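You operate a simulated robot arm through the tools that you are given. There is no shell and no other tool.

You run a simulated two-armed robot. Do the job below in one go: nothing can be reset, and whatever is moved stays where it is left.

JOB
Swap the cracked glass in the door jig for a sound one.
Fine: of the same size. Swing the orange clamp arm off, put the cracked glass in the scrap dish, and swing the arm back over the new glass. Leave the one marked SPARE. Where these are worked on the way, their far stop is far enough and under half their travel is too little: clamp arm.

Only the result counts: the job must be done as asked and must still hold three seconds after the hand-in. Knocking over, shifting, dropping, spilling or breaking anything else fails it.

ROBOT AND FRAMES
Two 7-joint arms with two-finger parallel grippers on one trunk that stands fixed in place. Base frame: the origin is at the foot of the trunk, x ahead of it, y to its left, z up; the work surface is at about z = 0.82. Units: m, degrees, N and s.
The left shoulder is at [0.064, 0.182, 1.137], the right one opposite. With the tool pointing down near the work surface each hand reaches from about 0.28 to 0.74 m from the base axis, measured 20 degrees to its own side. Payload 3.91 kg a hand.
The TCP of each hand is the grasp point between the finger pads, 0.03 m short of the fingertips. In the tool frame z runs along the fingers and y along their closing line. The gripper opens to 0.11 m. The fingers are 0.02 m wide and 0.01 m thick; the gripper's body (0.048 by 0.112 m) begins 0.055 m behind the TCP.
Orientation is that of the tool frame in the base frame, as a unit quaternion [w, x, y, z]. With the fingers straight down and closing along the base's y, the tool's x points along the base's -x, its y along +y and its z along -z.

CONTROLS
- The arms move only by the tool step_arm. It takes "left_steps", "right_steps" or both (then of equal length, played together; a hand with none holds still); each is a list that holds one entry, the list of rows, each a list of 7 numbers: the shift along the base's x, y, z in m, then the turn, a rotation vector about the base's x, y, z in degrees, then the gripper command, from -1 (fully open) to 1 (shut), values between in proportion. In form: [[[x, y, z, rx, ry, rz, jaw], ...]]. A call has 1 to 20 rows; each row shifts and turns the commanded pose from where the row before left it. Rows are played at 5 a second. More than 0.05 m and 8.6 degrees between two rows, or a gripper value outside its range, and nothing of the call is played. A pose out of reach is approached as far as the arm can. The call stops where the force on the tool passes 40 N (or 10 N more than at its start, if that is more) or the arm is blocked; 0.2 s more then pass. The fingers move at their own pace (about 0.072 m/s each) and stop on an object; they squeeze with about 36 N. The grip force told is the motor's: it shows also when the fingers shut on nothing. Time passes only in rows, and 0.2 s behind the last, so rows that do not move let the fingers close. It gives the time, the measured TCP pose, the force on the tool (base axes), the opening and the grip force at its end, in the units of the frame above (readings bear some noise), with the torque about the TCP (base axes, N m) and any sound that the robot's microphone picked up.
- Cameras (640 x 400 px; columns grow to the right, rows downward): "scene" is now at [0.1996, 0.0323, 1.3337]; the picture's right is [0.35, -0.94, 0.00], its down [-0.47, -0.18, -0.86] and it looks along [0.81, 0.30, -0.50] (base axes); focal length 214 px, centre (320, 200). "left" rides on the left gripper at [0.073, -0.017, -0.103] in its tool frame; the picture's right is [0.23, 0.97, 0.00], its down [-0.76, 0.18, -0.62] and it looks along [-0.61, 0.14, 0.78] (tool axes); focal length 222 px, centre (320, 200). "right" rides on the right gripper at [0.073, 0.017, -0.103] in its tool frame; the picture's right is [-0.23, 0.97, 0.00], its down [-0.76, -0.18, -0.62] and it looks along [-0.61, -0.14, 0.78] (tool axes); focal length 222 px, centre (320, 200). There is no depth. A picture from a camera that has moved, and an enlarged one, comes with that camera's place and axes in the base frame and with its lens.
- grab_frame(camera): a new picture of that camera. It takes no simulated time.
- raise_lower(by): moves the trunk up (or, below 0, down) by that many m; the arms and the scene camera ride with it, the base frame stays. It gives what a move gives, with no picture.
- head_to(pan, tilt): turns the head with the scene camera to pan (to the left, within 80 degrees either way) and tilt (down, from -29 to 69), counted from straight ahead of the robot (the tilt from the chest, where the trunk bows). It gives what a move gives.
- close_up(camera, box): a new picture of the part [left, top, right, bottom] of that camera's present view, enlarged. It takes no simulated time.
- sign_off(): hands the job in; it is judged then, once.

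Nothing tells you positions but the pictures and the camera data. Unless the task says otherwise, let go and move clear before handing in.

The tools are called after ">>>" as name(argument=value, ...) on one line, values as JSON. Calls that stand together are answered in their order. step_arm: Moves the arms, as the interface text tells. Its arguments: {"type":"object","properties":{"left_steps":{"type":"array","items":{"type":"array","items":{"type":"array","items":{"type":"number"}}}},"right_steps":{"type":"array","items":{"type":"array","items":{"type":"array","items":{"type":"number"}}}}},"required":[]} The other tools are called the same way: raise_lower (by) moves the trunk up or down; head_to (pan, tilt) turns the head that bears the scene camera; grab_frame (camera) takes a picture; close_up (camera, box) takes an enlarged picture of a part of a camera's view; sign_off () hands the job in.

At the start:

```text
time: 0.0
left_tool_pos: [0.416, 0.2757, 1.2716]
left_orientation: [0.0, -0.001, 1.0, 0.001]
left_ft_force: [-0.5, -0.3, 0.1]
left_moment: [-0.01, -0.01, 0.01]
left_finger_gap: 0.1098
left_grasp_force: 0.1
right_tool_pos: [0.5148, -0.0742, 1.1619]
right_orientation: [0.0, 0.0, 1.0, 0.0]
right_ft_force: [0.7, -0.4, -0.9]
right_moment: [-0.01, -0.02, -0.01]
right_finger_gap: 0.1101
right_grasp_force: 0.0
trunk travel left (down, up): [-0.4, 0.114]
head pan, tilt (commanded): [20.4, 30.2]
```

scene: 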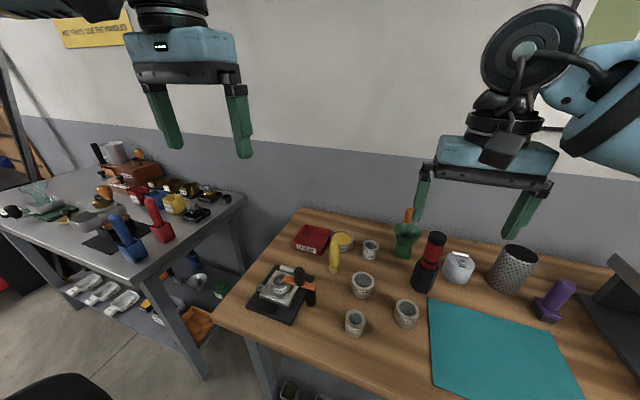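
right: 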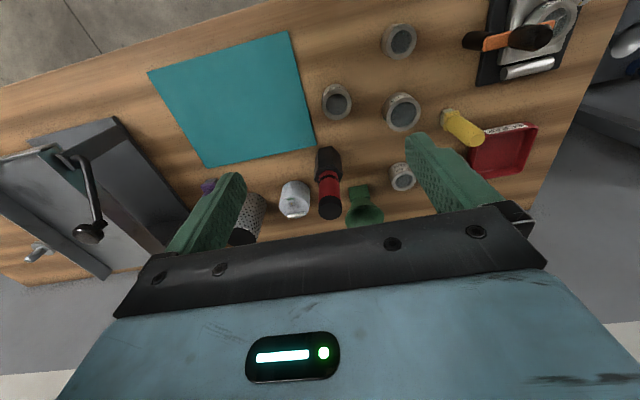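
left: 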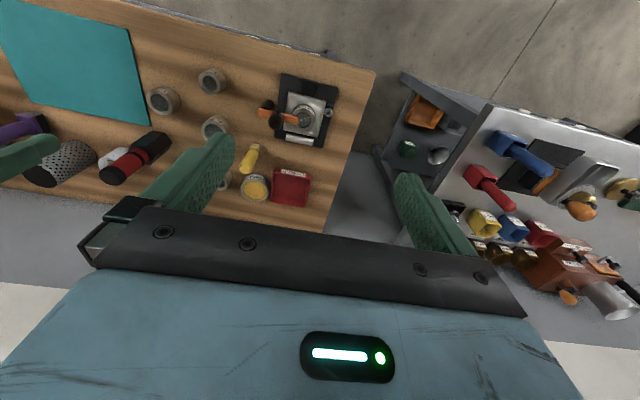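

I see a wooden bench with the jig (black base, orange clamp arm) on its left, a red scrap dish, several round glasses in grey holders/rings and a yellow item. I'll take enlarged pictures to identify everything first.

>>> close_up(camera="scene", box=[230, 210, 350, 340])

>>> close_up(camera="scene", box=[320, 210, 440, 340])

>>> close_up(camera="left", box=[140, 50, 360, 210])

>>> close_up(camera="right", box=[300, 0, 620, 200])

```text
3.08 times, centred on (290, 275) of scene
camera zoom: at [0.1996, 0.0323, 1.3337], right [0.35, -0.94, 0.0], down [-0.47, -0.18, -0.86], along [0.81, 0.3, -0.5], focal length 660 px, centre (412, -31)
```

zoom: 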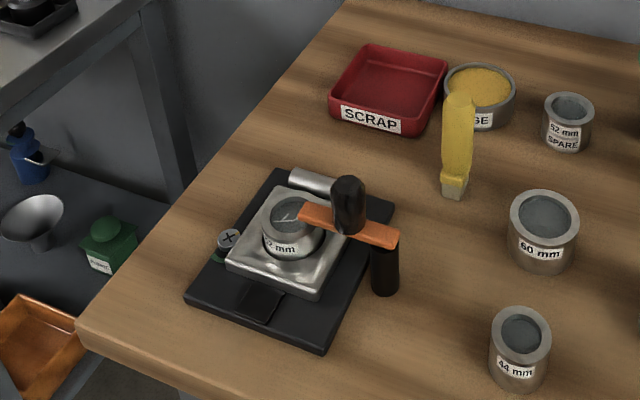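

```text
3.08 times, centred on (380, 275) of scene
camera zoom: at [0.1996, 0.0323, 1.3337], right [0.35, -0.94, 0.0], down [-0.47, -0.18, -0.86], along [0.81, 0.3, -0.5], focal length 660 px, centre (135, -31)
```

zoom: 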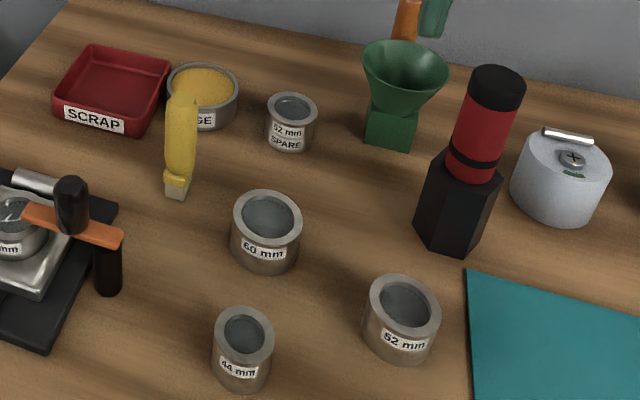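

```text
2.50 times, centred on (250, 130) of left
camera zoom: at [0.3437, 0.2582, 1.3747], right [-0.23, 0.97, 0.0], down [0.76, 0.18, 0.62], along [0.61, 0.14, -0.78], focal length 555 px, centre (495, 375)
```

zoom: 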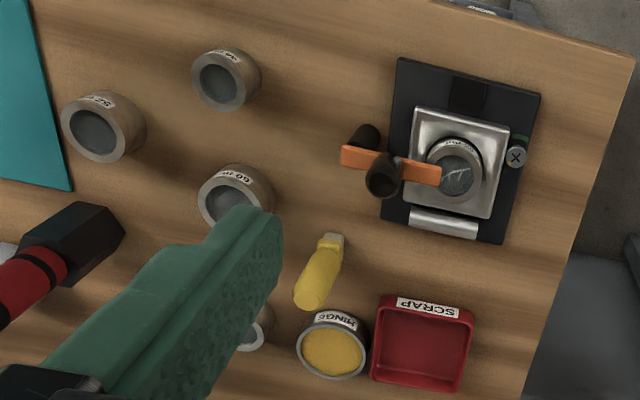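

```text
2.00 times, centred on (460, 100) of right
camera zoom: at [0.4429, -0.059, 1.266], right [0.23, 0.97, 0.0], down [0.76, -0.18, 0.62], along [0.61, -0.14, -0.78], focal length 444 px, centre (40, 400)
```

zoom: 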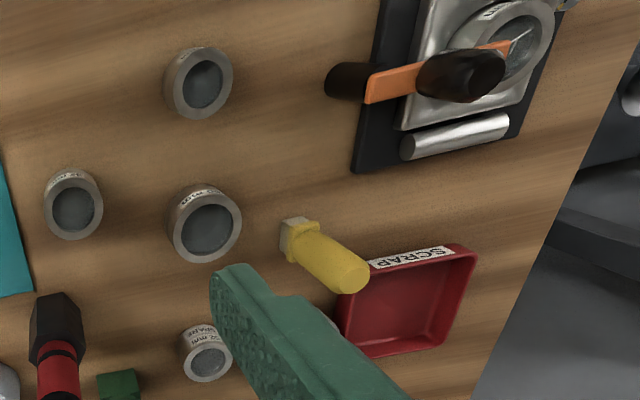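

The jig on the left appears to hold a cracked 52 mm glass, with 60, 44, 52 and 52 SPARE glasses nearby. I'll take tighter pictures to understand the clamp arm and labels before moving.

>>> close_up(camera="scene", box=[245, 255, 325, 330])

>>> close_up(camera="left", box=[250, 60, 350, 150])

>>> close_up(camera="scene", box=[285, 205, 390, 280])

>>> close_up(camera="scene", box=[335, 260, 435, 345])

```text
5.33 times, centred on (285, 292) of scene
camera zoom: at [0.1996, 0.0323, 1.3337], right [0.35, -0.94, 0.0], down [-0.47, -0.18, -0.86], along [0.81, 0.3, -0.5], focal length 1144 px, centre (507, -293)
```

zoom: 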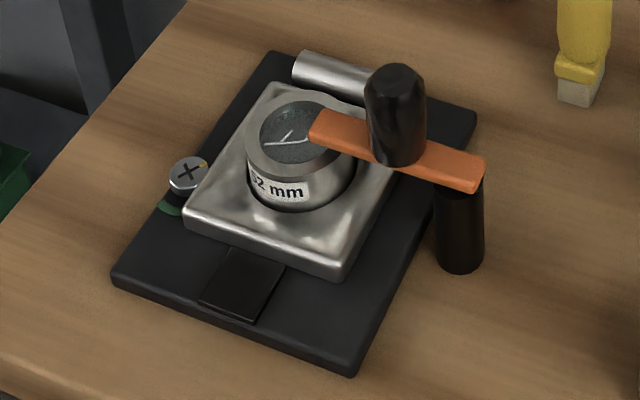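

```text
4.44 times, centred on (300, 105) of left
camera zoom: at [0.3437, 0.2582, 1.3747], right [-0.23, 0.97, 0.0], down [0.76, 0.18, 0.62], along [0.61, 0.14, -0.78], focal length 987 px, centre (409, 622)
```

zoom: 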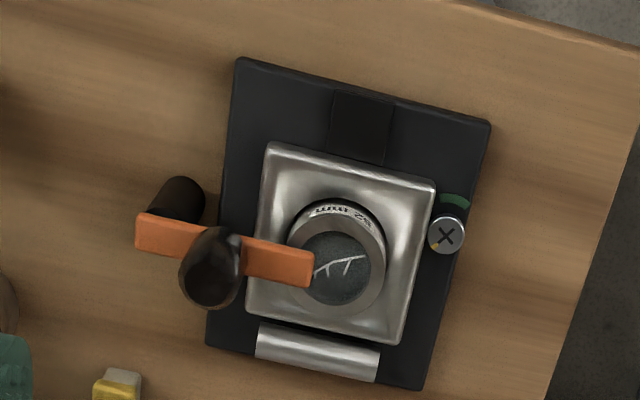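

```text
5.33 times, centred on (338, 242) of scene
camera zoom: at [0.1996, 0.0323, 1.3337], right [0.35, -0.94, 0.0], down [-0.47, -0.18, -0.86], along [0.81, 0.3, -0.5], focal length 1144 px, centre (227, -27)
```

zoom: 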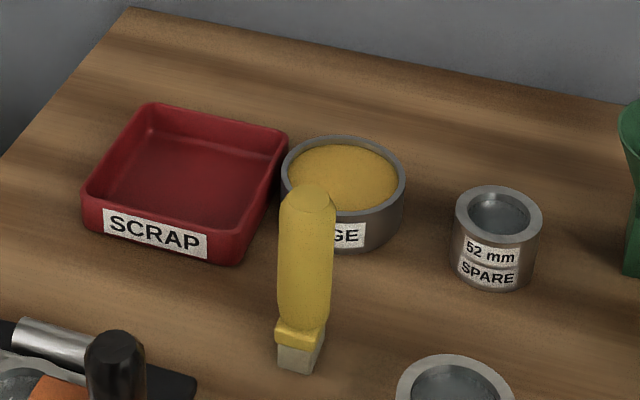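

```text
4.71 times, centred on (385, 302) of scene
camera zoom: at [0.1996, 0.0323, 1.3337], right [0.35, -0.94, 0.0], down [-0.47, -0.18, -0.86], along [0.81, 0.3, -0.5], focal length 1009 px, centre (14, -282)
```

zoom: 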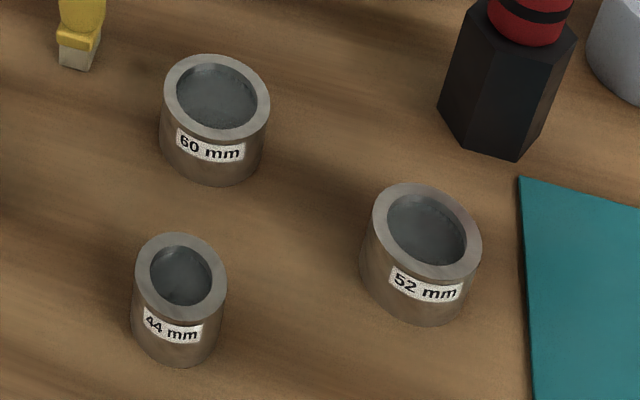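

The jig holds a cracked 52 mm glass at about (0.523, 0.262), top z≈0.86. The clamp arm pivots on a black post near (0.519, 0.176) with a knob at about (0.521, 0.206). The sound 52 mm glass is near (0.553, -0.05) and the scrap dish near (0.735, 0.258). I'll move the right arm out of the way and bring the left hand over the jig to look closer.

>>> step_arm(left_steps=[[[0.0105, -0.00325, -0.0252, 0, 0, 0, -1], [0.0105, -0.00325, -0.0252, 0, 0, 0, -1], [0.0105, -0.00325, -0.0252, 0, 0, 0, -1], [0.0105, -0.00325, -0.0252, 0, 0, 0, -1], [0.0105, -0.00325, -0.0252, 0, 0, 0, -1], [0.0105, -0.00325, -0.0252, 0, 0, 0, -1], [0.0105, -0.00325, -0.0252, 0, 0, 0, -1], [0.0105, -0.00325, -0.0252, 0, 0, 0, -1]]], right_steps=[[[-0.0206, -0.0345, 0.005, 0, 0, 0, -1], [-0.0206, -0.0345, 0.005, 0, 0, 0, -1], [-0.0206, -0.0345, 0.005, 0, 0, 0, -1], [-0.0206, -0.0345, 0.005, 0, 0, 0, -1], [-0.0206, -0.0345, 0.005, 0, 0, 0, -1], [-0.0206, -0.0345, 0.005, 0, 0, 0, -1], [-0.0206, -0.0345, 0.005, 0, 0, 0, -1], [-0.0206, -0.0345, 0.005, 0, 0, 0, -1]]])

>>> head_to(pan=14, tilt=45)

>>> grab_frame(camera="left")

>>> grab_frame(camera="scene")

```text
time: 1.8
left_tool_pos: [0.4975, 0.2489, 1.0699]
left_orientation: [0.001, -0.001, 1.0, 0.0]
left_ft_force: [-0.1, 0.0, 0.1]
left_moment: [0.0, -0.01, -0.01]
left_finger_gap: 0.1101
left_grasp_force: 0.0
right_tool_pos: [0.3525, -0.3554, 1.2028]
right_orientation: [0.001, -0.002, 1.0, 0.002]
right_ft_force: [-0.1, 0.9, 0.3]
right_moment: [0.03, 0.0, 0.0]
right_finger_gap: 0.11
right_grasp_force: 0.1
trunk travel left (down, up): [-0.4, 0.114]
head pan, tilt (commanded): [20.4, 30.2]
```

```text
time: 2.6
left_tool_pos: [0.4992, 0.2498, 1.0688]
left_orientation: [0.0, 0.0, 1.0, 0.0]
left_ft_force: [-0.5, -0.1, 0.2]
left_moment: [0.05, 0.01, -0.03]
left_finger_gap: 0.1102
left_grasp_force: 0.1
right_tool_pos: [0.3534, -0.3531, 1.204]
right_orientation: [0.001, 0.001, 1.0, 0.0]
right_ft_force: [-0.3, 0.2, 0.1]
right_moment: [0.02, -0.01, 0.02]
right_finger_gap: 0.11
right_grasp_force: 0.0
trunk travel left (down, up): [-0.4, 0.114]
head pan, tilt (commanded): [14.0, 45.0]
```

```text
taken
camera left: at [0.4264, 0.2329, 1.1728], right [-0.23, 0.97, 0.0], down [0.76, 0.18, 0.62], along [0.61, 0.14, -0.78], focal length 222 px, centre (320, 200)
```

left: 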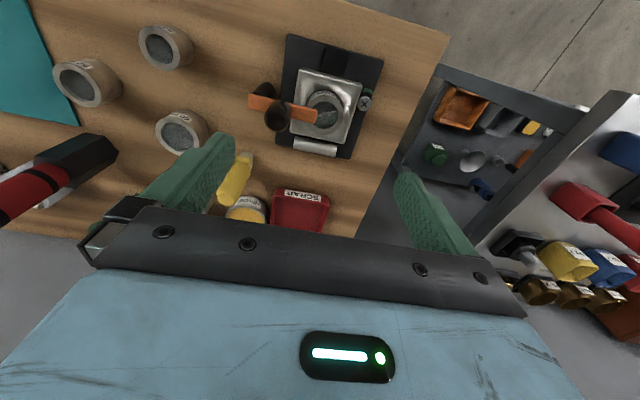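

```text
taken
camera scene: at [0.1937, 0.0206, 1.3114], right [0.24, -0.97, 0.0], down [-0.69, -0.17, -0.71], along [0.69, 0.17, -0.71], focal length 214 px, centre (320, 200)
```

scene: 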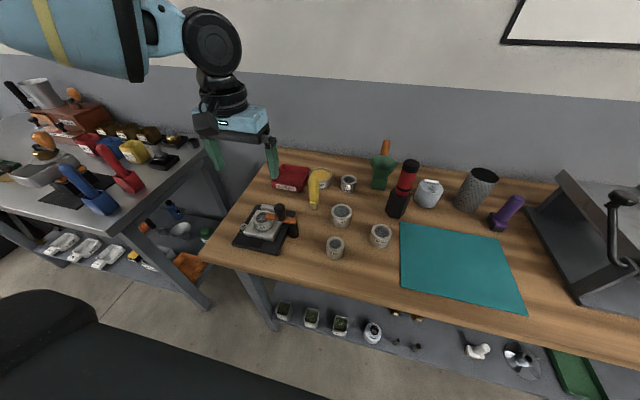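

The left hand now looks at the jig from about 0.3 m above. I'll take enlarged pictures from both cameras to measure the clamp, the glass and the replacement.

>>> close_up(camera="left", box=[240, 25, 400, 165])

>>> close_up(camera="scene", box=[225, 195, 310, 260])

>>> close_up(camera="left", box=[40, 10, 220, 160])

>>> close_up(camera="scene", box=[310, 160, 410, 265])

```text
2.86 times, centred on (320, 95) of left
camera zoom: at [0.4264, 0.2329, 1.1728], right [-0.23, 0.97, 0.0], down [0.76, 0.18, 0.62], along [0.61, 0.14, -0.78], focal length 635 px, centre (320, 500)
```

zoom: 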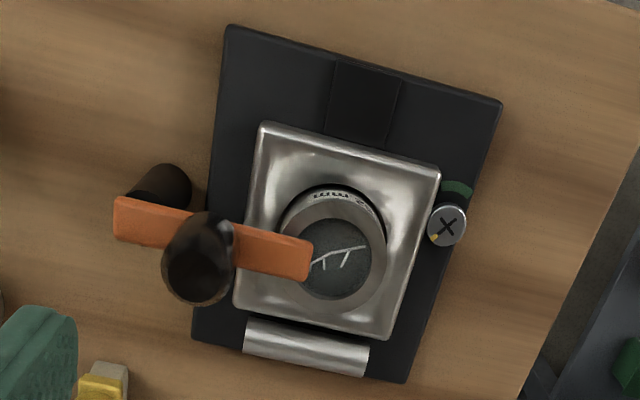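

```text
6.15 times, centred on (268, 228) of scene
camera zoom: at [0.1937, 0.0206, 1.3114], right [0.24, -0.97, 0.0], down [-0.69, -0.17, -0.71], along [0.69, 0.17, -0.71], focal length 1320 px, centre (643, 31)
```

zoom: 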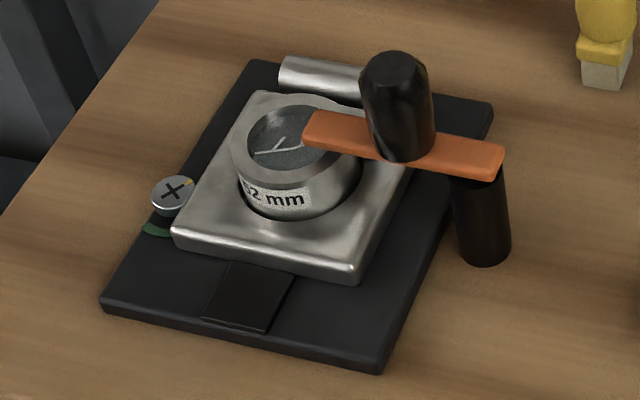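

```text
2.67 times, centred on (130, 85) of left
camera zoom: at [0.4264, 0.2329, 1.1728], right [-0.23, 0.97, 0.0], down [0.76, 0.18, 0.62], along [0.61, 0.14, -0.78], focal length 592 px, centre (827, 507)
```

zoom: 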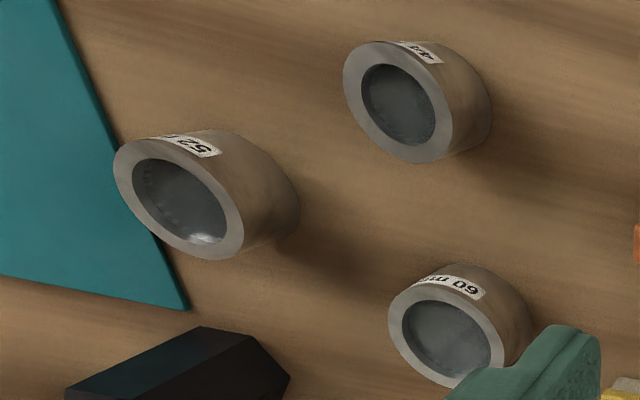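

```text
3.81 times, centred on (360, 212) of scene
camera zoom: at [0.1937, 0.0206, 1.3114], right [0.24, -0.97, 0.0], down [-0.69, -0.17, -0.71], along [0.69, 0.17, -0.71], focal length 817 px, centre (168, 152)
```

zoom: 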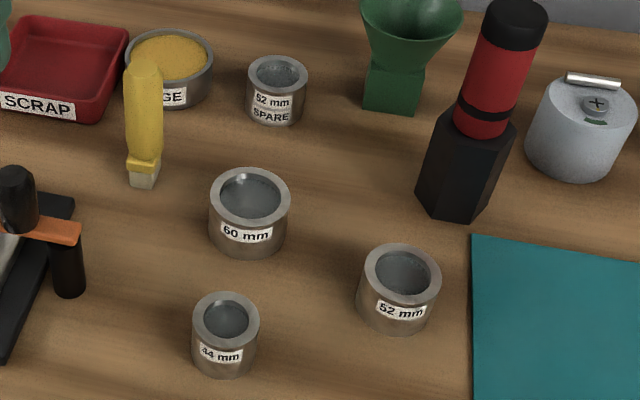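

The labels match the measured sizes: the jig glass and the one near the mat are both 52 mm. I'll turn the left hand by -90° about z, so its fingers can straddle the clamp knob at about (0.522, 0.206), and hover above it.

>>> step_arm(left_steps=[[[0.002, -0.004, -0.0035, 0, 0, -8.18, 0.1], [0.002, -0.004, -0.0035, 0, 0, -8.18, 0.1], [0.002, -0.004, -0.0035, 0, 0, -8.18, 0.1], [0.002, -0.004, -0.0035, 0, 0, -8.18, 0.1], [0.002, -0.004, -0.0035, 0, 0, -8.18, 0.1], [0.002, -0.004, -0.0035, 0, 0, -8.18, 0.1], [0.002, -0.004, -0.0035, 0, 0, -8.18, 0.1], [0.002, -0.004, -0.0035, 0, 0, -8.18, 0.1], [0.002, -0.004, -0.0035, 0, 0, -8.18, 0.1], [0.002, -0.004, -0.0035, 0, 0, -8.18, 0.1], [0.002, -0.004, -0.0035, 0, 0, -8.2, 0.1], [0, 0, 0, 0, 0, 0, 0.1], [0, 0, 0, 0, 0, 0, 0.1]]])

>>> grab_frame(camera="left")

>>> close_up(camera="scene", box=[200, 130, 330, 260])

```text
time: 5.4
left_tool_pos: [0.522, 0.2052, 1.0311]
left_orientation: [0.0, 0.707, 0.707, -0.001]
left_ft_force: [0.7, 0.1, 0.3]
left_moment: [-0.02, -0.01, 0.04]
left_finger_gap: 0.0494
left_grasp_force: 0.1
right_tool_pos: [0.354, -0.353, 1.2034]
right_orientation: [0.0, 0.0, 1.0, 0.0]
right_ft_force: [-0.2, -0.3, -0.3]
right_moment: [0.02, 0.02, 0.0]
right_finger_gap: 0.11
right_grasp_force: 0.2
trunk travel left (down, up): [-0.4, 0.114]
head pan, tilt (commanded): [14.0, 45.0]
```

```text
taken
camera left: at [0.5057, 0.2782, 1.1347], right [0.97, 0.23, 0.0], down [0.18, -0.76, 0.62], along [0.14, -0.61, -0.78], focal length 222 px, centre (320, 200)
```

left: 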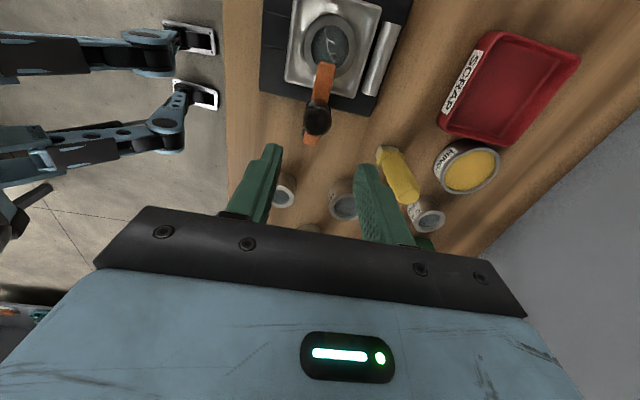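

```text
3.08 times, centred on (265, 195) of scene
camera zoom: at [0.1938, 0.0206, 1.3114], right [0.24, -0.97, 0.0], down [-0.69, -0.17, -0.71], along [0.69, 0.17, -0.71], focal length 660 px, centre (489, 215)
```

zoom: 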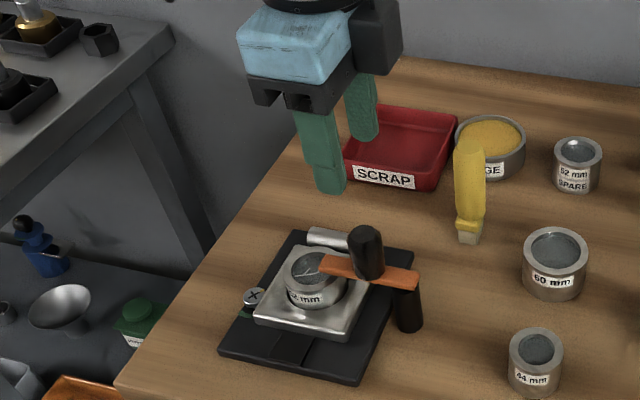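

The hand is turned and hovering above the knob, with fingers closing along x. I'll take an enlarged picture here to refine positions of knob, bar and glass.

>>> close_up(camera="left", box=[240, 0, 430, 150])

```text
2.67 times, centred on (335, 75) of left
camera zoom: at [0.5057, 0.2782, 1.1347], right [0.97, 0.23, 0.0], down [0.18, -0.76, 0.62], along [0.14, -0.61, -0.78], focal length 592 px, centre (280, 533)
```

zoom: 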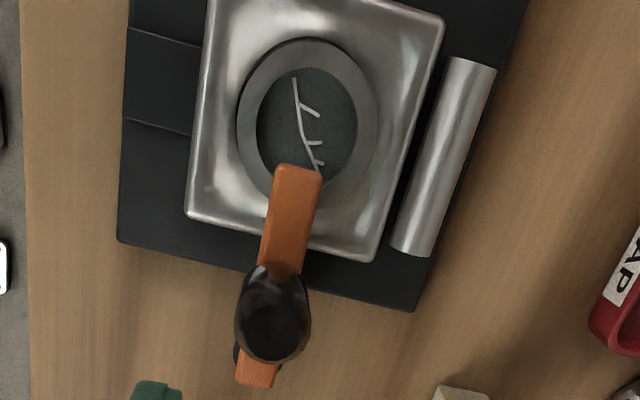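

The knob is at about (0.521, 0.205), and the fingers (gap 49 mm) are centred over it. I'll descend to straddle it with the fingertips just above the bar.

>>> step_arm(left_steps=[[[0, 0, -0.025, 0, 0, 0, 0.1], [0, 0, -0.025, 0, 0, 0, 0.1], [0, 0, -0.025, 0, 0, 0, 0.1], [0, 0, -0.02, 0, 0, 0, 0.1], [0, 0, -0.006, 0, 0, 0, 0.1]]])

>>> grab_frame(camera="left")

>>> close_up(camera="scene", box=[225, 170, 325, 260])

```text
time: 6.6
left_tool_pos: [0.5237, 0.2058, 0.9291]
left_orientation: [0.0, 0.707, 0.707, -0.001]
left_ft_force: [-0.2, -0.4, 0.3]
left_moment: [0.02, 0.01, -0.04]
left_finger_gap: 0.0494
left_grasp_force: 0.1
right_tool_pos: [0.3528, -0.3533, 1.2037]
right_orientation: [0.0, 0.0, 1.0, 0.001]
right_ft_force: [-0.1, -0.5, -0.6]
right_moment: [-0.01, 0.0, 0.02]
right_finger_gap: 0.1101
right_grasp_force: 0.1
trunk travel left (down, up): [-0.4, 0.114]
head pan, tilt (commanded): [14.0, 45.0]
```

```text
taken
camera left: at [0.5065, 0.2791, 1.0332], right [0.97, 0.23, 0.0], down [0.18, -0.76, 0.62], along [0.14, -0.61, -0.78], focal length 222 px, centre (320, 200)
```

left: 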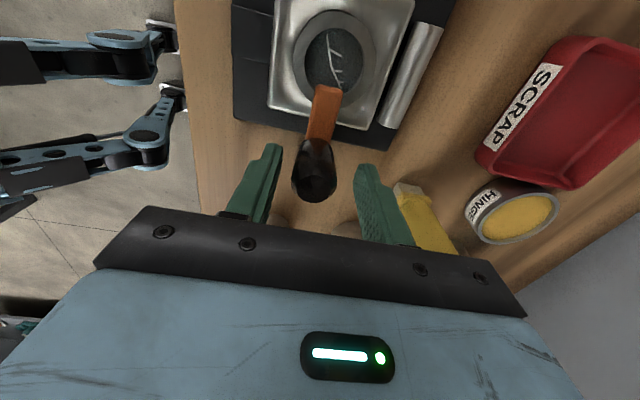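

```text
4.44 times, centred on (275, 215) of scene
camera zoom: at [0.1938, 0.0206, 1.3114], right [0.24, -0.97, 0.0], down [-0.69, -0.17, -0.71], along [0.69, 0.17, -0.71], focal length 953 px, centre (520, 133)
```

zoom: 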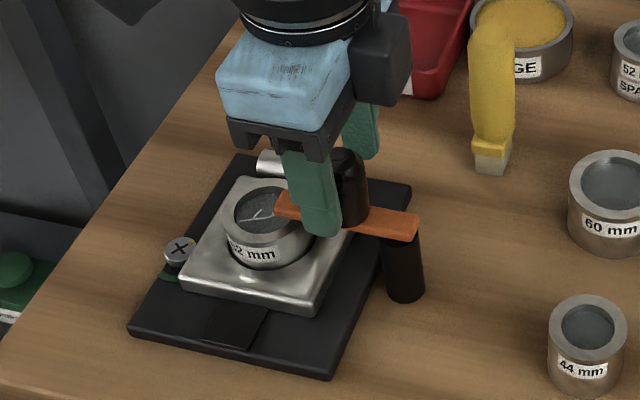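

The fingers straddle the knob with room on both sides. I'll narrow the gap to just wider than the knob and try swinging the arm a little toward the robot, feeling for resistance.

>>> step_arm(left_steps=[[[0, 0, -0.002, 0, 0, 0, 0.36], [0, 0, 0, 0, 0, 0, 0.36], [-0.00418, -0.00029, 0, 0, 0, 8, 0.36], [-0.00409, -0.00087, 0, 0, 0, 8, 0.36], [-0.00393, -0.00143, 0, 0, 0, 8, 0.36], [0, 0, 0, 0, 0, 0, 0.36]]])

>>> grab_frame(camera="left")

>>> close_up(camera="scene", box=[225, 170, 325, 260])

```text
time: 8.0
left_tool_pos: [0.5127, 0.2021, 0.9293]
left_orientation: [0.002, 0.543, 0.84, 0.001]
left_ft_force: [14.7, 2.5, 1.7]
left_moment: [-0.08, -0.25, -0.03]
left_finger_gap: 0.0424
left_grasp_force: 7.0
right_tool_pos: [0.3556, -0.3533, 1.2034]
right_orientation: [0.0, 0.0, 1.0, 0.0]
right_ft_force: [0.9, -0.3, -0.3]
right_moment: [0.01, 0.0, 0.01]
right_finger_gap: 0.1101
right_grasp_force: 0.0
trunk travel left (down, up): [-0.4, 0.114]
head pan, tilt (commanded): [14.0, 45.0]
```

```text
taken
camera left: at [0.4672, 0.2629, 1.0313], right [0.8, 0.61, 0.0], down [0.47, -0.62, 0.63], along [0.38, -0.5, -0.78], focal length 222 px, centre (320, 200)
```

left: 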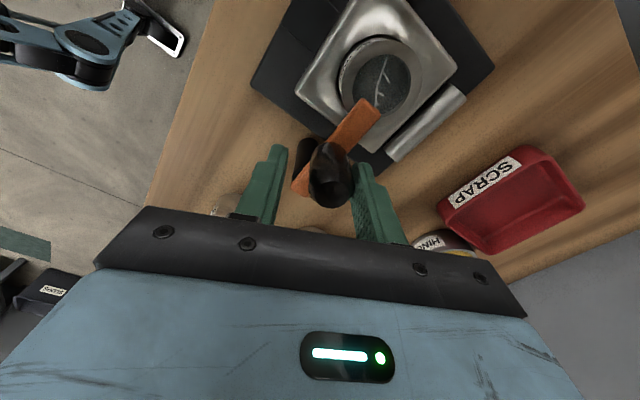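

```text
4.44 times, centred on (275, 215) of scene
camera zoom: at [0.1954, 0.0208, 1.3112], right [0.24, -0.97, 0.0], down [-0.69, -0.17, -0.71], along [0.69, 0.17, -0.71], focal length 953 px, centre (520, 133)
```

zoom: 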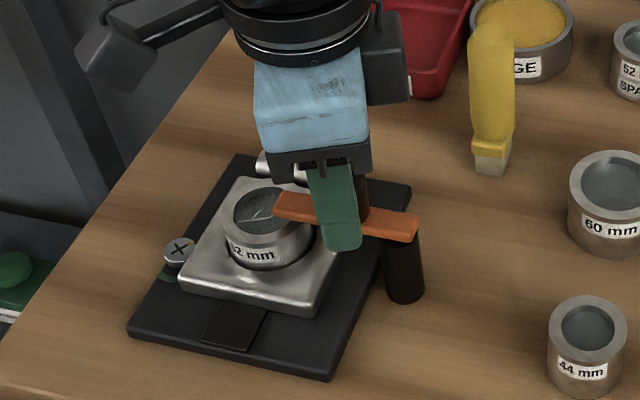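

The arm did not move toward the robot: force built up to about 15 N, so that direction is likely its closed stop. I'll back off and try swinging it the other way (away from the robot).

>>> step_arm(left_steps=[[[0.00393, 0.00143, 0, 0, 0, -8, 0.34], [0.00409, 0.00087, 0, 0, 0, -8, 0.34], [0.00418, 0.00029, 0, 0, 0, -8, 0.34], [0, 0, 0, 0, 0, 0, 0.34], [0.00418, -0.00029, 0, 0, 0, -8, 0.34], [0.00409, -0.00087, 0, 0, 0, -8, 0.34], [0.00393, -0.00143, 0, 0, 0, -8, 0.34], [0, 0, 0, 0, 0, 0, 0.34]]])

>>> grab_frame(camera="left")

>>> close_up(camera="scene", box=[225, 170, 325, 260])

```text
time: 9.8
left_tool_pos: [0.5359, 0.2026, 0.9289]
left_orientation: [-0.001, 0.839, 0.545, 0.001]
left_ft_force: [-1.4, 0.7, -0.3]
left_moment: [-0.01, 0.01, -0.03]
left_finger_gap: 0.0368
left_grasp_force: 0.1
right_tool_pos: [0.355, -0.3538, 1.2028]
right_orientation: [0.001, 0.001, 1.0, 0.0]
right_ft_force: [0.0, 0.8, -0.2]
right_moment: [0.01, 0.03, 0.01]
right_finger_gap: 0.1101
right_grasp_force: 0.0
trunk travel left (down, up): [-0.4, 0.114]
head pan, tilt (commanded): [14.0, 45.0]
```

```text
taken
camera left: at [0.5491, 0.2763, 1.0314], right [0.98, -0.19, 0.0], down [-0.15, -0.77, 0.62], along [-0.12, -0.61, -0.78], focal length 222 px, centre (320, 200)
```

left: 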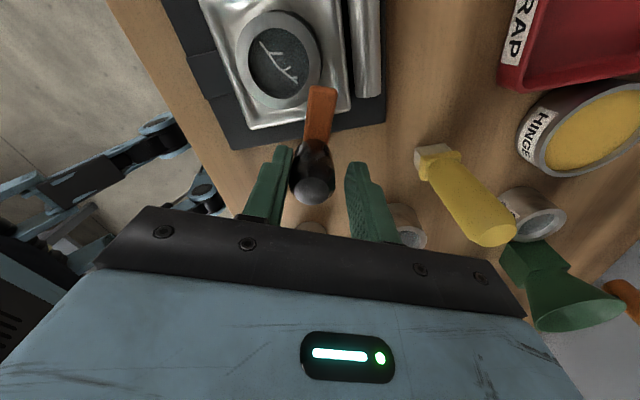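

```text
4.44 times, centred on (275, 215) of scene
camera zoom: at [0.1936, 0.0207, 1.3114], right [0.24, -0.97, 0.0], down [-0.69, -0.17, -0.71], along [0.69, 0.17, -0.71], focal length 953 px, centre (520, 133)
```

zoom: 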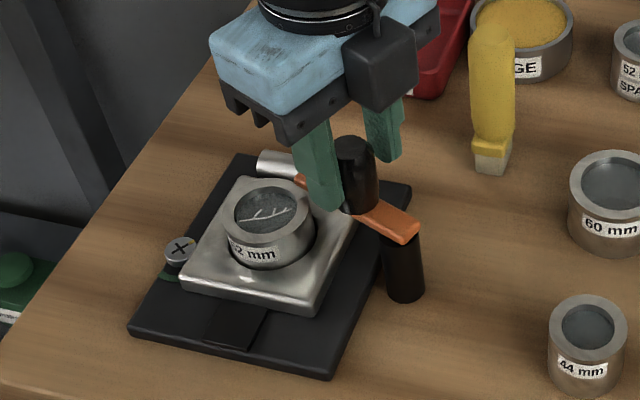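

The arm swings freely away from the robot and is already off by about 25°. I'll continue along the arc.

>>> step_arm(left_steps=[[[0.0037, -0.00197, 0, 0, 0, -8, 0.34], [0.00339, -0.00246, 0, 0, 0, -8, 0.34], [0.00301, -0.00291, 0, 0, 0, -8, 0.34], [0.00258, -0.0033, 0, 0, 0, -8, 0.34], [0.00209, -0.00363, 0, 0, 0, -8, 0.34], [0, 0, 0, 0, 0, 0, 0.34]]])

>>> grab_frame(camera="left")

>>> close_up(camera="scene", box=[225, 170, 325, 260])

```text
time: 11.2
left_tool_pos: [0.5483, 0.1888, 0.9272]
left_orientation: [0.0, 0.974, 0.225, 0.001]
left_ft_force: [-1.1, 0.7, -0.1]
left_moment: [0.0, -0.02, 0.05]
left_finger_gap: 0.0364
left_grasp_force: 0.6
right_tool_pos: [0.3531, -0.3526, 1.2037]
right_orientation: [0.0, 0.0, 1.0, 0.0]
right_ft_force: [-0.5, -0.1, -1.2]
right_moment: [0.01, 0.04, 0.0]
right_finger_gap: 0.11
right_grasp_force: 0.1
trunk travel left (down, up): [-0.4, 0.114]
head pan, tilt (commanded): [14.0, 45.0]
```

```text
taken
camera left: at [0.6068, 0.2357, 1.0312], right [0.63, -0.78, 0.0], down [-0.61, -0.49, 0.62], along [-0.48, -0.39, -0.78], focal length 222 px, centre (320, 200)
```

left: 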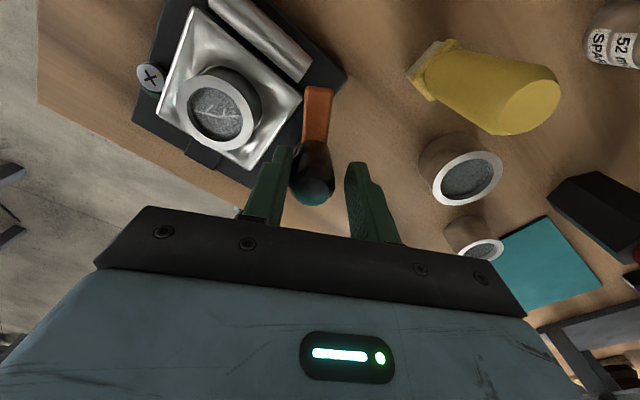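

```text
4.44 times, centred on (275, 215) of scene
camera zoom: at [0.1937, 0.0206, 1.3114], right [0.24, -0.97, 0.0], down [-0.69, -0.17, -0.71], along [0.69, 0.17, -0.71], focal length 953 px, centre (520, 133)
```

zoom: 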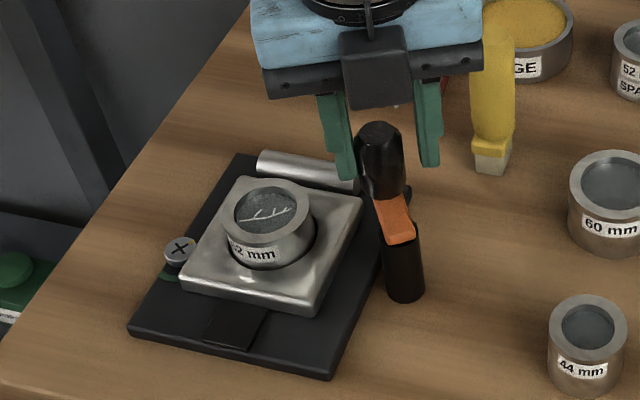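

The arm is about 65° open with almost no resistance. I'll keep going in small steps to find the far stop.

>>> step_arm(left_steps=[[[0.00157, -0.00388, 0, 0, 0, -8, 0.34], [0.00101, -0.00406, 0, 0, 0, -8, 0.34], [0.00044, -0.00416, 0, 0, 0, -8, 0.34], [0, 0, 0, 0, 0, 0, 0.34]]])

>>> close_up(camera="scene", box=[225, 170, 325, 260])

>>> grab_frame(camera="left")

```text
time: 12.2
left_tool_pos: [0.5519, 0.1759, 0.928]
left_orientation: [0.001, 1.0, 0.018, -0.001]
left_ft_force: [-0.1, 0.0, -0.4]
left_moment: [0.01, 0.02, 0.01]
left_finger_gap: 0.037
left_grasp_force: 0.4
right_tool_pos: [0.3527, -0.3542, 1.2031]
right_orientation: [0.001, 0.0, 1.0, 0.0]
right_ft_force: [0.7, 0.4, 1.0]
right_moment: [0.0, 0.04, -0.01]
right_finger_gap: 0.11
right_grasp_force: 0.1
trunk travel left (down, up): [-0.4, 0.114]
head pan, tilt (commanded): [14.0, 45.0]
```

```text
4.44 times, centred on (275, 215) of scene
camera zoom: at [0.1937, 0.0206, 1.3114], right [0.24, -0.97, 0.0], down [-0.69, -0.17, -0.71], along [0.69, 0.17, -0.71], focal length 953 px, centre (520, 133)
```

zoom: 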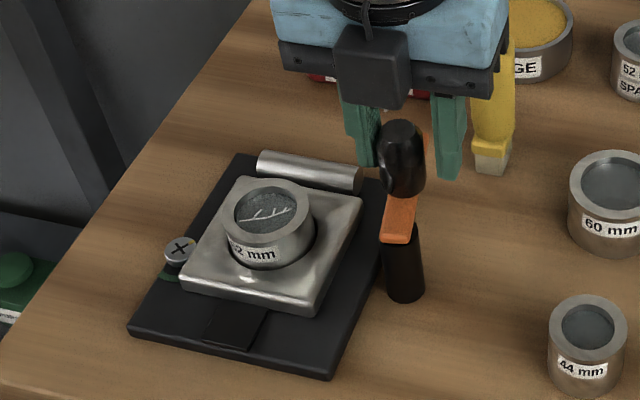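

```text
taken
camera left: at [0.624, 0.1955, 1.0316], right [0.26, -0.97, 0.0], down [-0.75, -0.2, 0.62], along [-0.6, -0.16, -0.78], focal length 222 px, centre (320, 200)
```

left: 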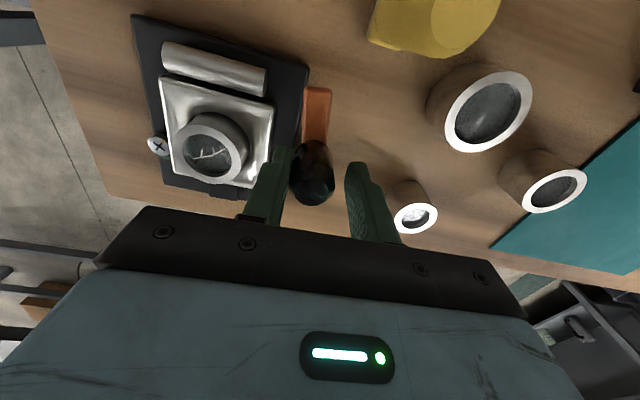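

The arm is near 85° open and still swings freely. I'll go further to find the stop.

>>> step_arm(left_steps=[[[-0.00015, -0.00418, 0, 0, 0, -8, 0.34], [-0.00073, -0.00412, 0, 0, 0, -8, 0.34], [0, 0, 0, 0, 0, 0, 0.34]]])

>>> close_up(camera="scene", box=[225, 170, 325, 260])

>>> grab_frame(camera="left")

```text
time: 13.0
left_tool_pos: [0.5506, 0.1701, 0.9276]
left_orientation: [0.001, 0.993, -0.121, 0.001]
left_ft_force: [0.0, 5.2, -1.5]
left_moment: [0.06, 0.03, 0.02]
left_finger_gap: 0.0386
left_grasp_force: 2.0
right_tool_pos: [0.3532, -0.3525, 1.2042]
right_orientation: [0.0, 0.0, 1.0, 0.0]
right_ft_force: [-0.4, -0.3, 0.0]
right_moment: [-0.03, -0.01, 0.01]
right_finger_gap: 0.1098
right_grasp_force: 0.1
trunk travel left (down, up): [-0.4, 0.114]
head pan, tilt (commanded): [14.0, 45.0]
```

```text
4.44 times, centred on (275, 215) of scene
camera zoom: at [0.1938, 0.021, 1.3113], right [0.24, -0.97, 0.0], down [-0.69, -0.17, -0.71], along [0.69, 0.17, -0.71], focal length 953 px, centre (520, 133)
```

zoom: 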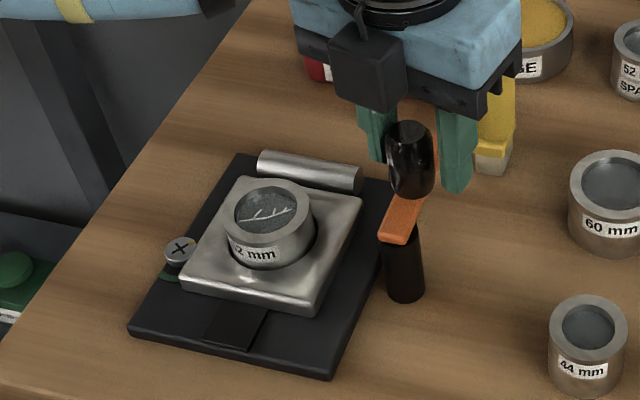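

```text
taken
camera left: at [0.6252, 0.1685, 1.031], right [-0.01, -1.0, 0.0], down [-0.78, 0.01, 0.62], along [-0.62, 0.01, -0.78], focal length 222 px, centre (320, 200)
```

left: 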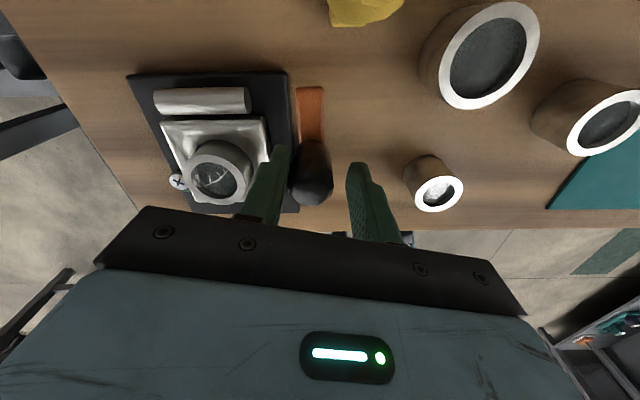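

A resistance of about 5 N appeared near 95–100°, so this is likely the far stop. I'll nudge a bit more to confirm it.

>>> step_arm(left_steps=[[[-0.0013, -0.00398, 0, 0, 0, -8, 0.34], [0, 0, 0, 0, 0, 0, 0.34]]])

>>> close_up(camera="scene", box=[225, 170, 325, 260])

```text
time: 13.6
left_tool_pos: [0.5698, 0.1863, 0.9685]
left_orientation: [0.001, 0.982, -0.191, -0.001]
left_ft_force: [-0.2, -0.4, 0.3]
left_moment: [0.0, 0.06, -0.01]
left_finger_gap: 0.0362
left_grasp_force: 0.0
left hand out of reach, approached as far as the arm can: row 1
right_tool_pos: [0.3538, -0.3531, 1.2024]
right_orientation: [0.0, 0.001, 1.0, 0.0]
right_ft_force: [0.0, -0.4, -0.3]
right_moment: [-0.03, 0.04, -0.02]
right_finger_gap: 0.1101
right_grasp_force: 0.2
trunk travel left (down, up): [-0.4, 0.114]
head pan, tilt (commanded): [14.0, 45.0]
```

```text
4.44 times, centred on (275, 215) of scene
camera zoom: at [0.1941, 0.0208, 1.3113], right [0.24, -0.97, 0.0], down [-0.69, -0.17, -0.71], along [0.69, 0.17, -0.71], focal length 953 px, centre (520, 133)
```

zoom: 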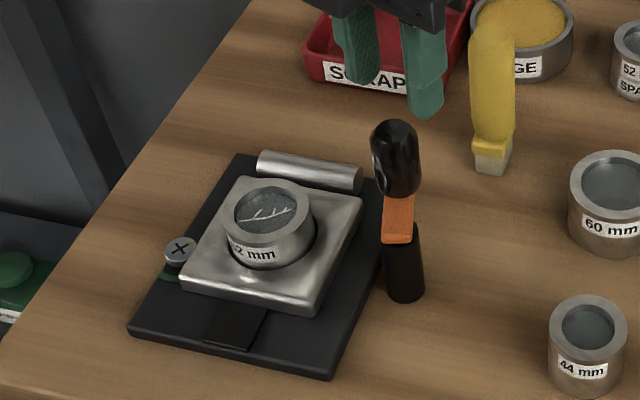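

The hand hit its wrist limit and lifted off the knob; nothing else appears disturbed, and the arm rests about 85° open. I'll raise the hand clear and unwind the wrist before pushing the arm fully to its stop from a better angle.

>>> step_arm(left_steps=[[[0, 0, 0.05, 0, 0, 8, 0.3], [0, 0, 0.05, 0, 0, 8, 0.3], [0, 0, 0, 0, 0, 0, 0.3]]])

>>> grab_frame(camera="scene")

```text
time: 14.4
left_tool_pos: [0.5708, 0.2126, 1.0714]
left_orientation: [0.0, 0.999, -0.05, 0.0]
left_ft_force: [0.8, 0.8, -0.7]
left_moment: [-0.02, -0.02, 0.01]
left_finger_gap: 0.0385
left_grasp_force: 0.2
left hand out of reach, approached as far as the arm can: row 2
right_tool_pos: [0.3532, -0.3528, 1.203]
right_orientation: [0.0, 0.0, 1.0, -0.001]
right_ft_force: [-1.0, 0.3, 0.6]
right_moment: [0.02, -0.05, 0.0]
right_finger_gap: 0.1102
right_grasp_force: 0.0
trunk travel left (down, up): [-0.4, 0.114]
head pan, tilt (commanded): [14.0, 45.0]
```

```text
taken
camera scene: at [0.1938, 0.0199, 1.3113], right [0.24, -0.97, 0.0], down [-0.69, -0.17, -0.71], along [0.69, 0.17, -0.71], focal length 214 px, centre (320, 200)
```

scene: 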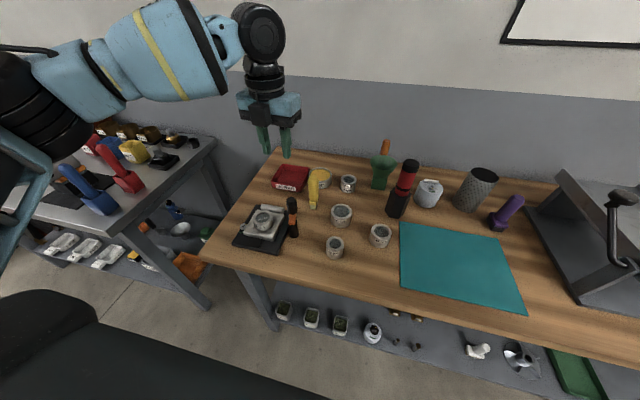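

The hand is now high and clear, yawed about -186°. I'll unwind the wrist toward yaw 0 at this height.

>>> step_arm(left_steps=[[[0, 0, 0, 0, 0, 8, 0.3], [0, 0, 0, 0, 0, 8, 0.3], [0, 0, 0, 0, 0, 8, 0.3], [0, 0, 0, 0, 0, 8, 0.3], [0, 0, 0, 0, 0, 8, 0.3], [0, 0, 0, 0, 0, 8, 0.3], [0, 0, 0, 0, 0, 8, 0.3], [0, 0, 0, 0, 0, 8, 0.3], [0, 0, 0, 0, 0, 8, 0.3], [0, 0, 0, 0, 0, 8, 0.3], [0, 0, 0, 0, 0, 8, 0.3], [0, 0, 0, 0, 0, 8, 0.3]]])

```text
time: 17.0
left_tool_pos: [0.5728, 0.2121, 1.071]
left_orientation: [0.0, 0.705, 0.709, 0.0]
left_ft_force: [-0.1, -0.8, -0.2]
left_moment: [0.01, 0.04, -0.05]
left_finger_gap: 0.0387
left_grasp_force: 0.0
right_tool_pos: [0.353, -0.3531, 1.2044]
right_orientation: [0.001, 0.0, 1.0, -0.001]
right_ft_force: [0.1, 0.0, 0.0]
right_moment: [0.02, -0.01, -0.02]
right_finger_gap: 0.1102
right_grasp_force: 0.1
trunk travel left (down, up): [-0.4, 0.114]
head pan, tilt (commanded): [14.0, 45.0]
```

Unwinding works and the yaw is now about -90°. I'll continue to yaw 0 and hover above the knob's present place at about (0.55, 0.18).

>>> step_arm(left_steps=[[[-0.0019, -0.0029, -0.0037, 0, 0, 8.16, 0.1], [-0.0019, -0.0029, -0.0037, 0, 0, 8.16, 0.1], [-0.0019, -0.0029, -0.0037, 0, 0, 8.16, 0.1], [-0.0019, -0.0029, -0.0037, 0, 0, 8.16, 0.1], [-0.0019, -0.0029, -0.0037, 0, 0, 8.16, 0.1], [-0.0019, -0.0029, -0.0037, 0, 0, 8.16, 0.1], [-0.0019, -0.0029, -0.0037, 0, 0, 8.16, 0.1], [-0.0019, -0.0029, -0.0037, 0, 0, 8.16, 0.1], [-0.0019, -0.0029, -0.0037, 0, 0, 8.16, 0.1], [-0.0019, -0.0029, -0.0037, 0, 0, 8.16, 0.1], [-0.0019, -0.0029, -0.0037, 0, 0, 8.16, 0.1], [0, 0, 0, 0, 0, 0, 0.1]]])

>>> grab_frame(camera="left")

>>> close_up(camera="left", box=[240, 20, 420, 170])

>>> close_up(camera="scene", box=[225, 170, 325, 260])

```text
time: 19.6
left_tool_pos: [0.5503, 0.1808, 1.0294]
left_orientation: [0.0, 0.001, 1.0, 0.0]
left_ft_force: [0.7, -0.1, 0.7]
left_moment: [-0.01, 0.01, 0.0]
left_finger_gap: 0.0493
left_grasp_force: 0.0
right_tool_pos: [0.3526, -0.3531, 1.2042]
right_orientation: [0.001, 0.0, 1.0, 0.0]
right_ft_force: [0.7, 0.2, 0.4]
right_moment: [0.0, -0.01, 0.0]
right_finger_gap: 0.1098
right_grasp_force: 0.0
trunk travel left (down, up): [-0.4, 0.114]
head pan, tilt (commanded): [14.0, 45.0]
```

```text
taken
camera left: at [0.4784, 0.1642, 1.1325], right [-0.23, 0.97, 0.0], down [0.76, 0.18, 0.62], along [0.61, 0.14, -0.78], focal length 222 px, centre (320, 200)
```

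left: 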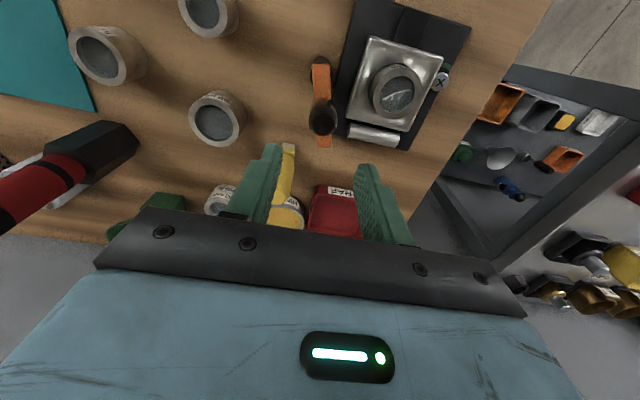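

```text
2.67 times, centred on (330, 95) of left
camera zoom: at [0.4784, 0.1642, 1.1325], right [-0.23, 0.97, 0.0], down [0.76, 0.18, 0.62], along [0.61, 0.14, -0.78], focal length 592 px, centre (293, 480)
```

zoom: 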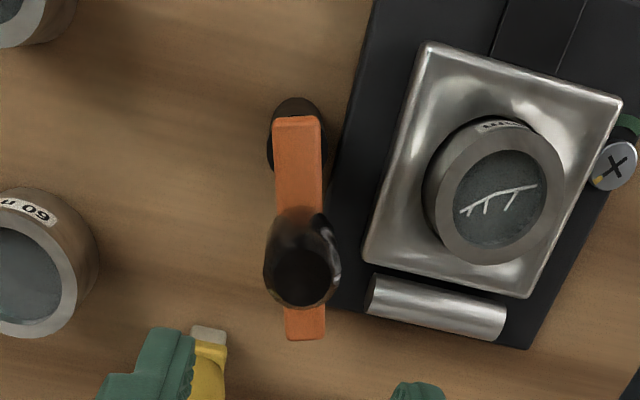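

```text
4.44 times, centred on (275, 215) of scene
camera zoom: at [0.1937, 0.0206, 1.3114], right [0.24, -0.97, 0.0], down [-0.69, -0.17, -0.71], along [0.69, 0.17, -0.71], focal length 953 px, centre (520, 133)
```

zoom: 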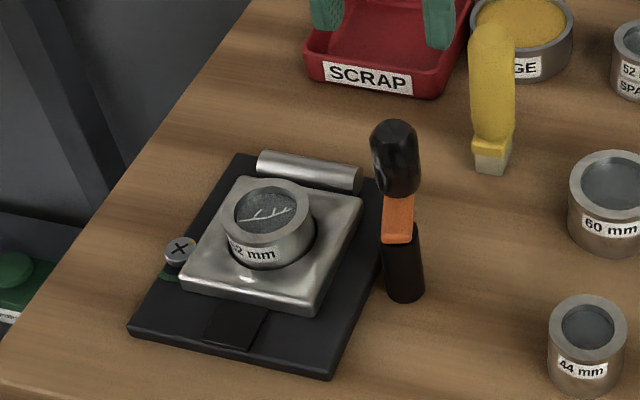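

The bar sits about 74° open; the hand dragged it back when it lifted. I'll descend at yaw 0, straddle the knob along y, and push it on to the far stop.

>>> step_arm(left_steps=[[[0, 0.001, -0.025, 0, 0, 0, 0.1], [0, 0.001, -0.025, 0, 0, 0, 0.1], [0, 0, -0.025, 0, 0, 0, 0.1], [0, 0, -0.02, 0, 0, 0, 0.1], [0, 0, -0.006, 0, 0, 0, 0.1], [0, 0, 0, 0, 0, 0, 0.34], [0, 0, 0, 0, 0, 0, 0.34], [0, -0.004, 0, 0, 0, 0, 0.34], [0, -0.004, 0, 0, 0, 0, 0.34], [0, -0.004, 0, 0, 0, -8, 0.34], [0, 0, 0, 0, 0, 0, 0.34]]])

>>> grab_frame(camera="left")

>>> close_up(camera="scene", box=[225, 170, 325, 260])

```text
time: 22.0
left_tool_pos: [0.5513, 0.1701, 0.9281]
left_orientation: [0.0, 0.071, 0.997, -0.001]
left_ft_force: [-0.5, 0.2, 0.3]
left_moment: [-0.01, -0.02, -0.01]
left_finger_gap: 0.0361
left_grasp_force: 0.2
right_tool_pos: [0.3528, -0.3529, 1.2031]
right_orientation: [0.001, 0.0, 1.0, 0.001]
right_ft_force: [0.4, 0.5, -0.1]
right_moment: [0.03, -0.03, -0.01]
right_finger_gap: 0.1102
right_grasp_force: 0.1
trunk travel left (down, up): [-0.4, 0.114]
head pan, tilt (commanded): [14.0, 45.0]
```

```text
taken
camera left: at [0.4774, 0.1644, 1.0314], right [-0.09, 1.0, 0.0], down [0.78, 0.07, 0.62], along [0.62, 0.05, -0.78], focal length 222 px, centre (320, 200)
```

left: 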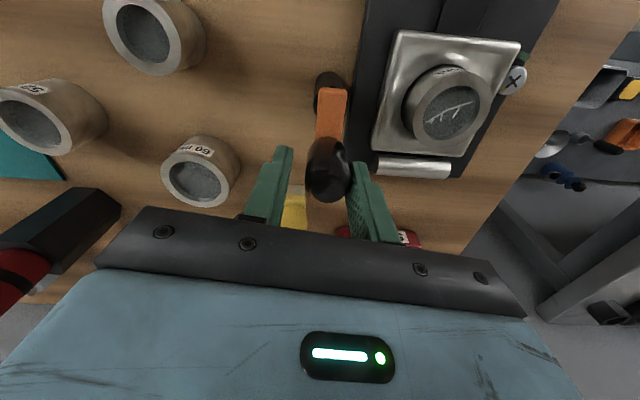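

```text
4.44 times, centred on (275, 215) of scene
camera zoom: at [0.1937, 0.0206, 1.3114], right [0.24, -0.97, 0.0], down [-0.69, -0.17, -0.71], along [0.69, 0.17, -0.71], focal length 953 px, centre (520, 133)
```

zoom: 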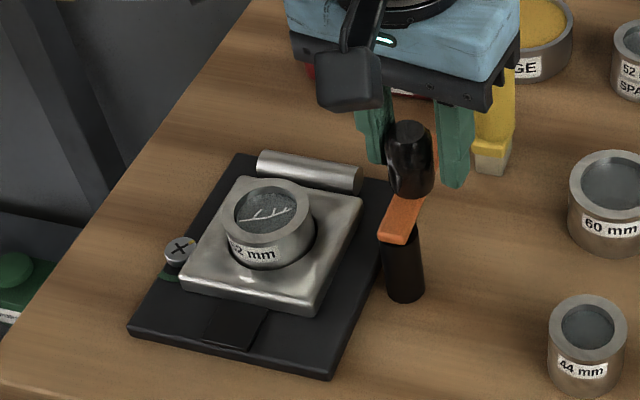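

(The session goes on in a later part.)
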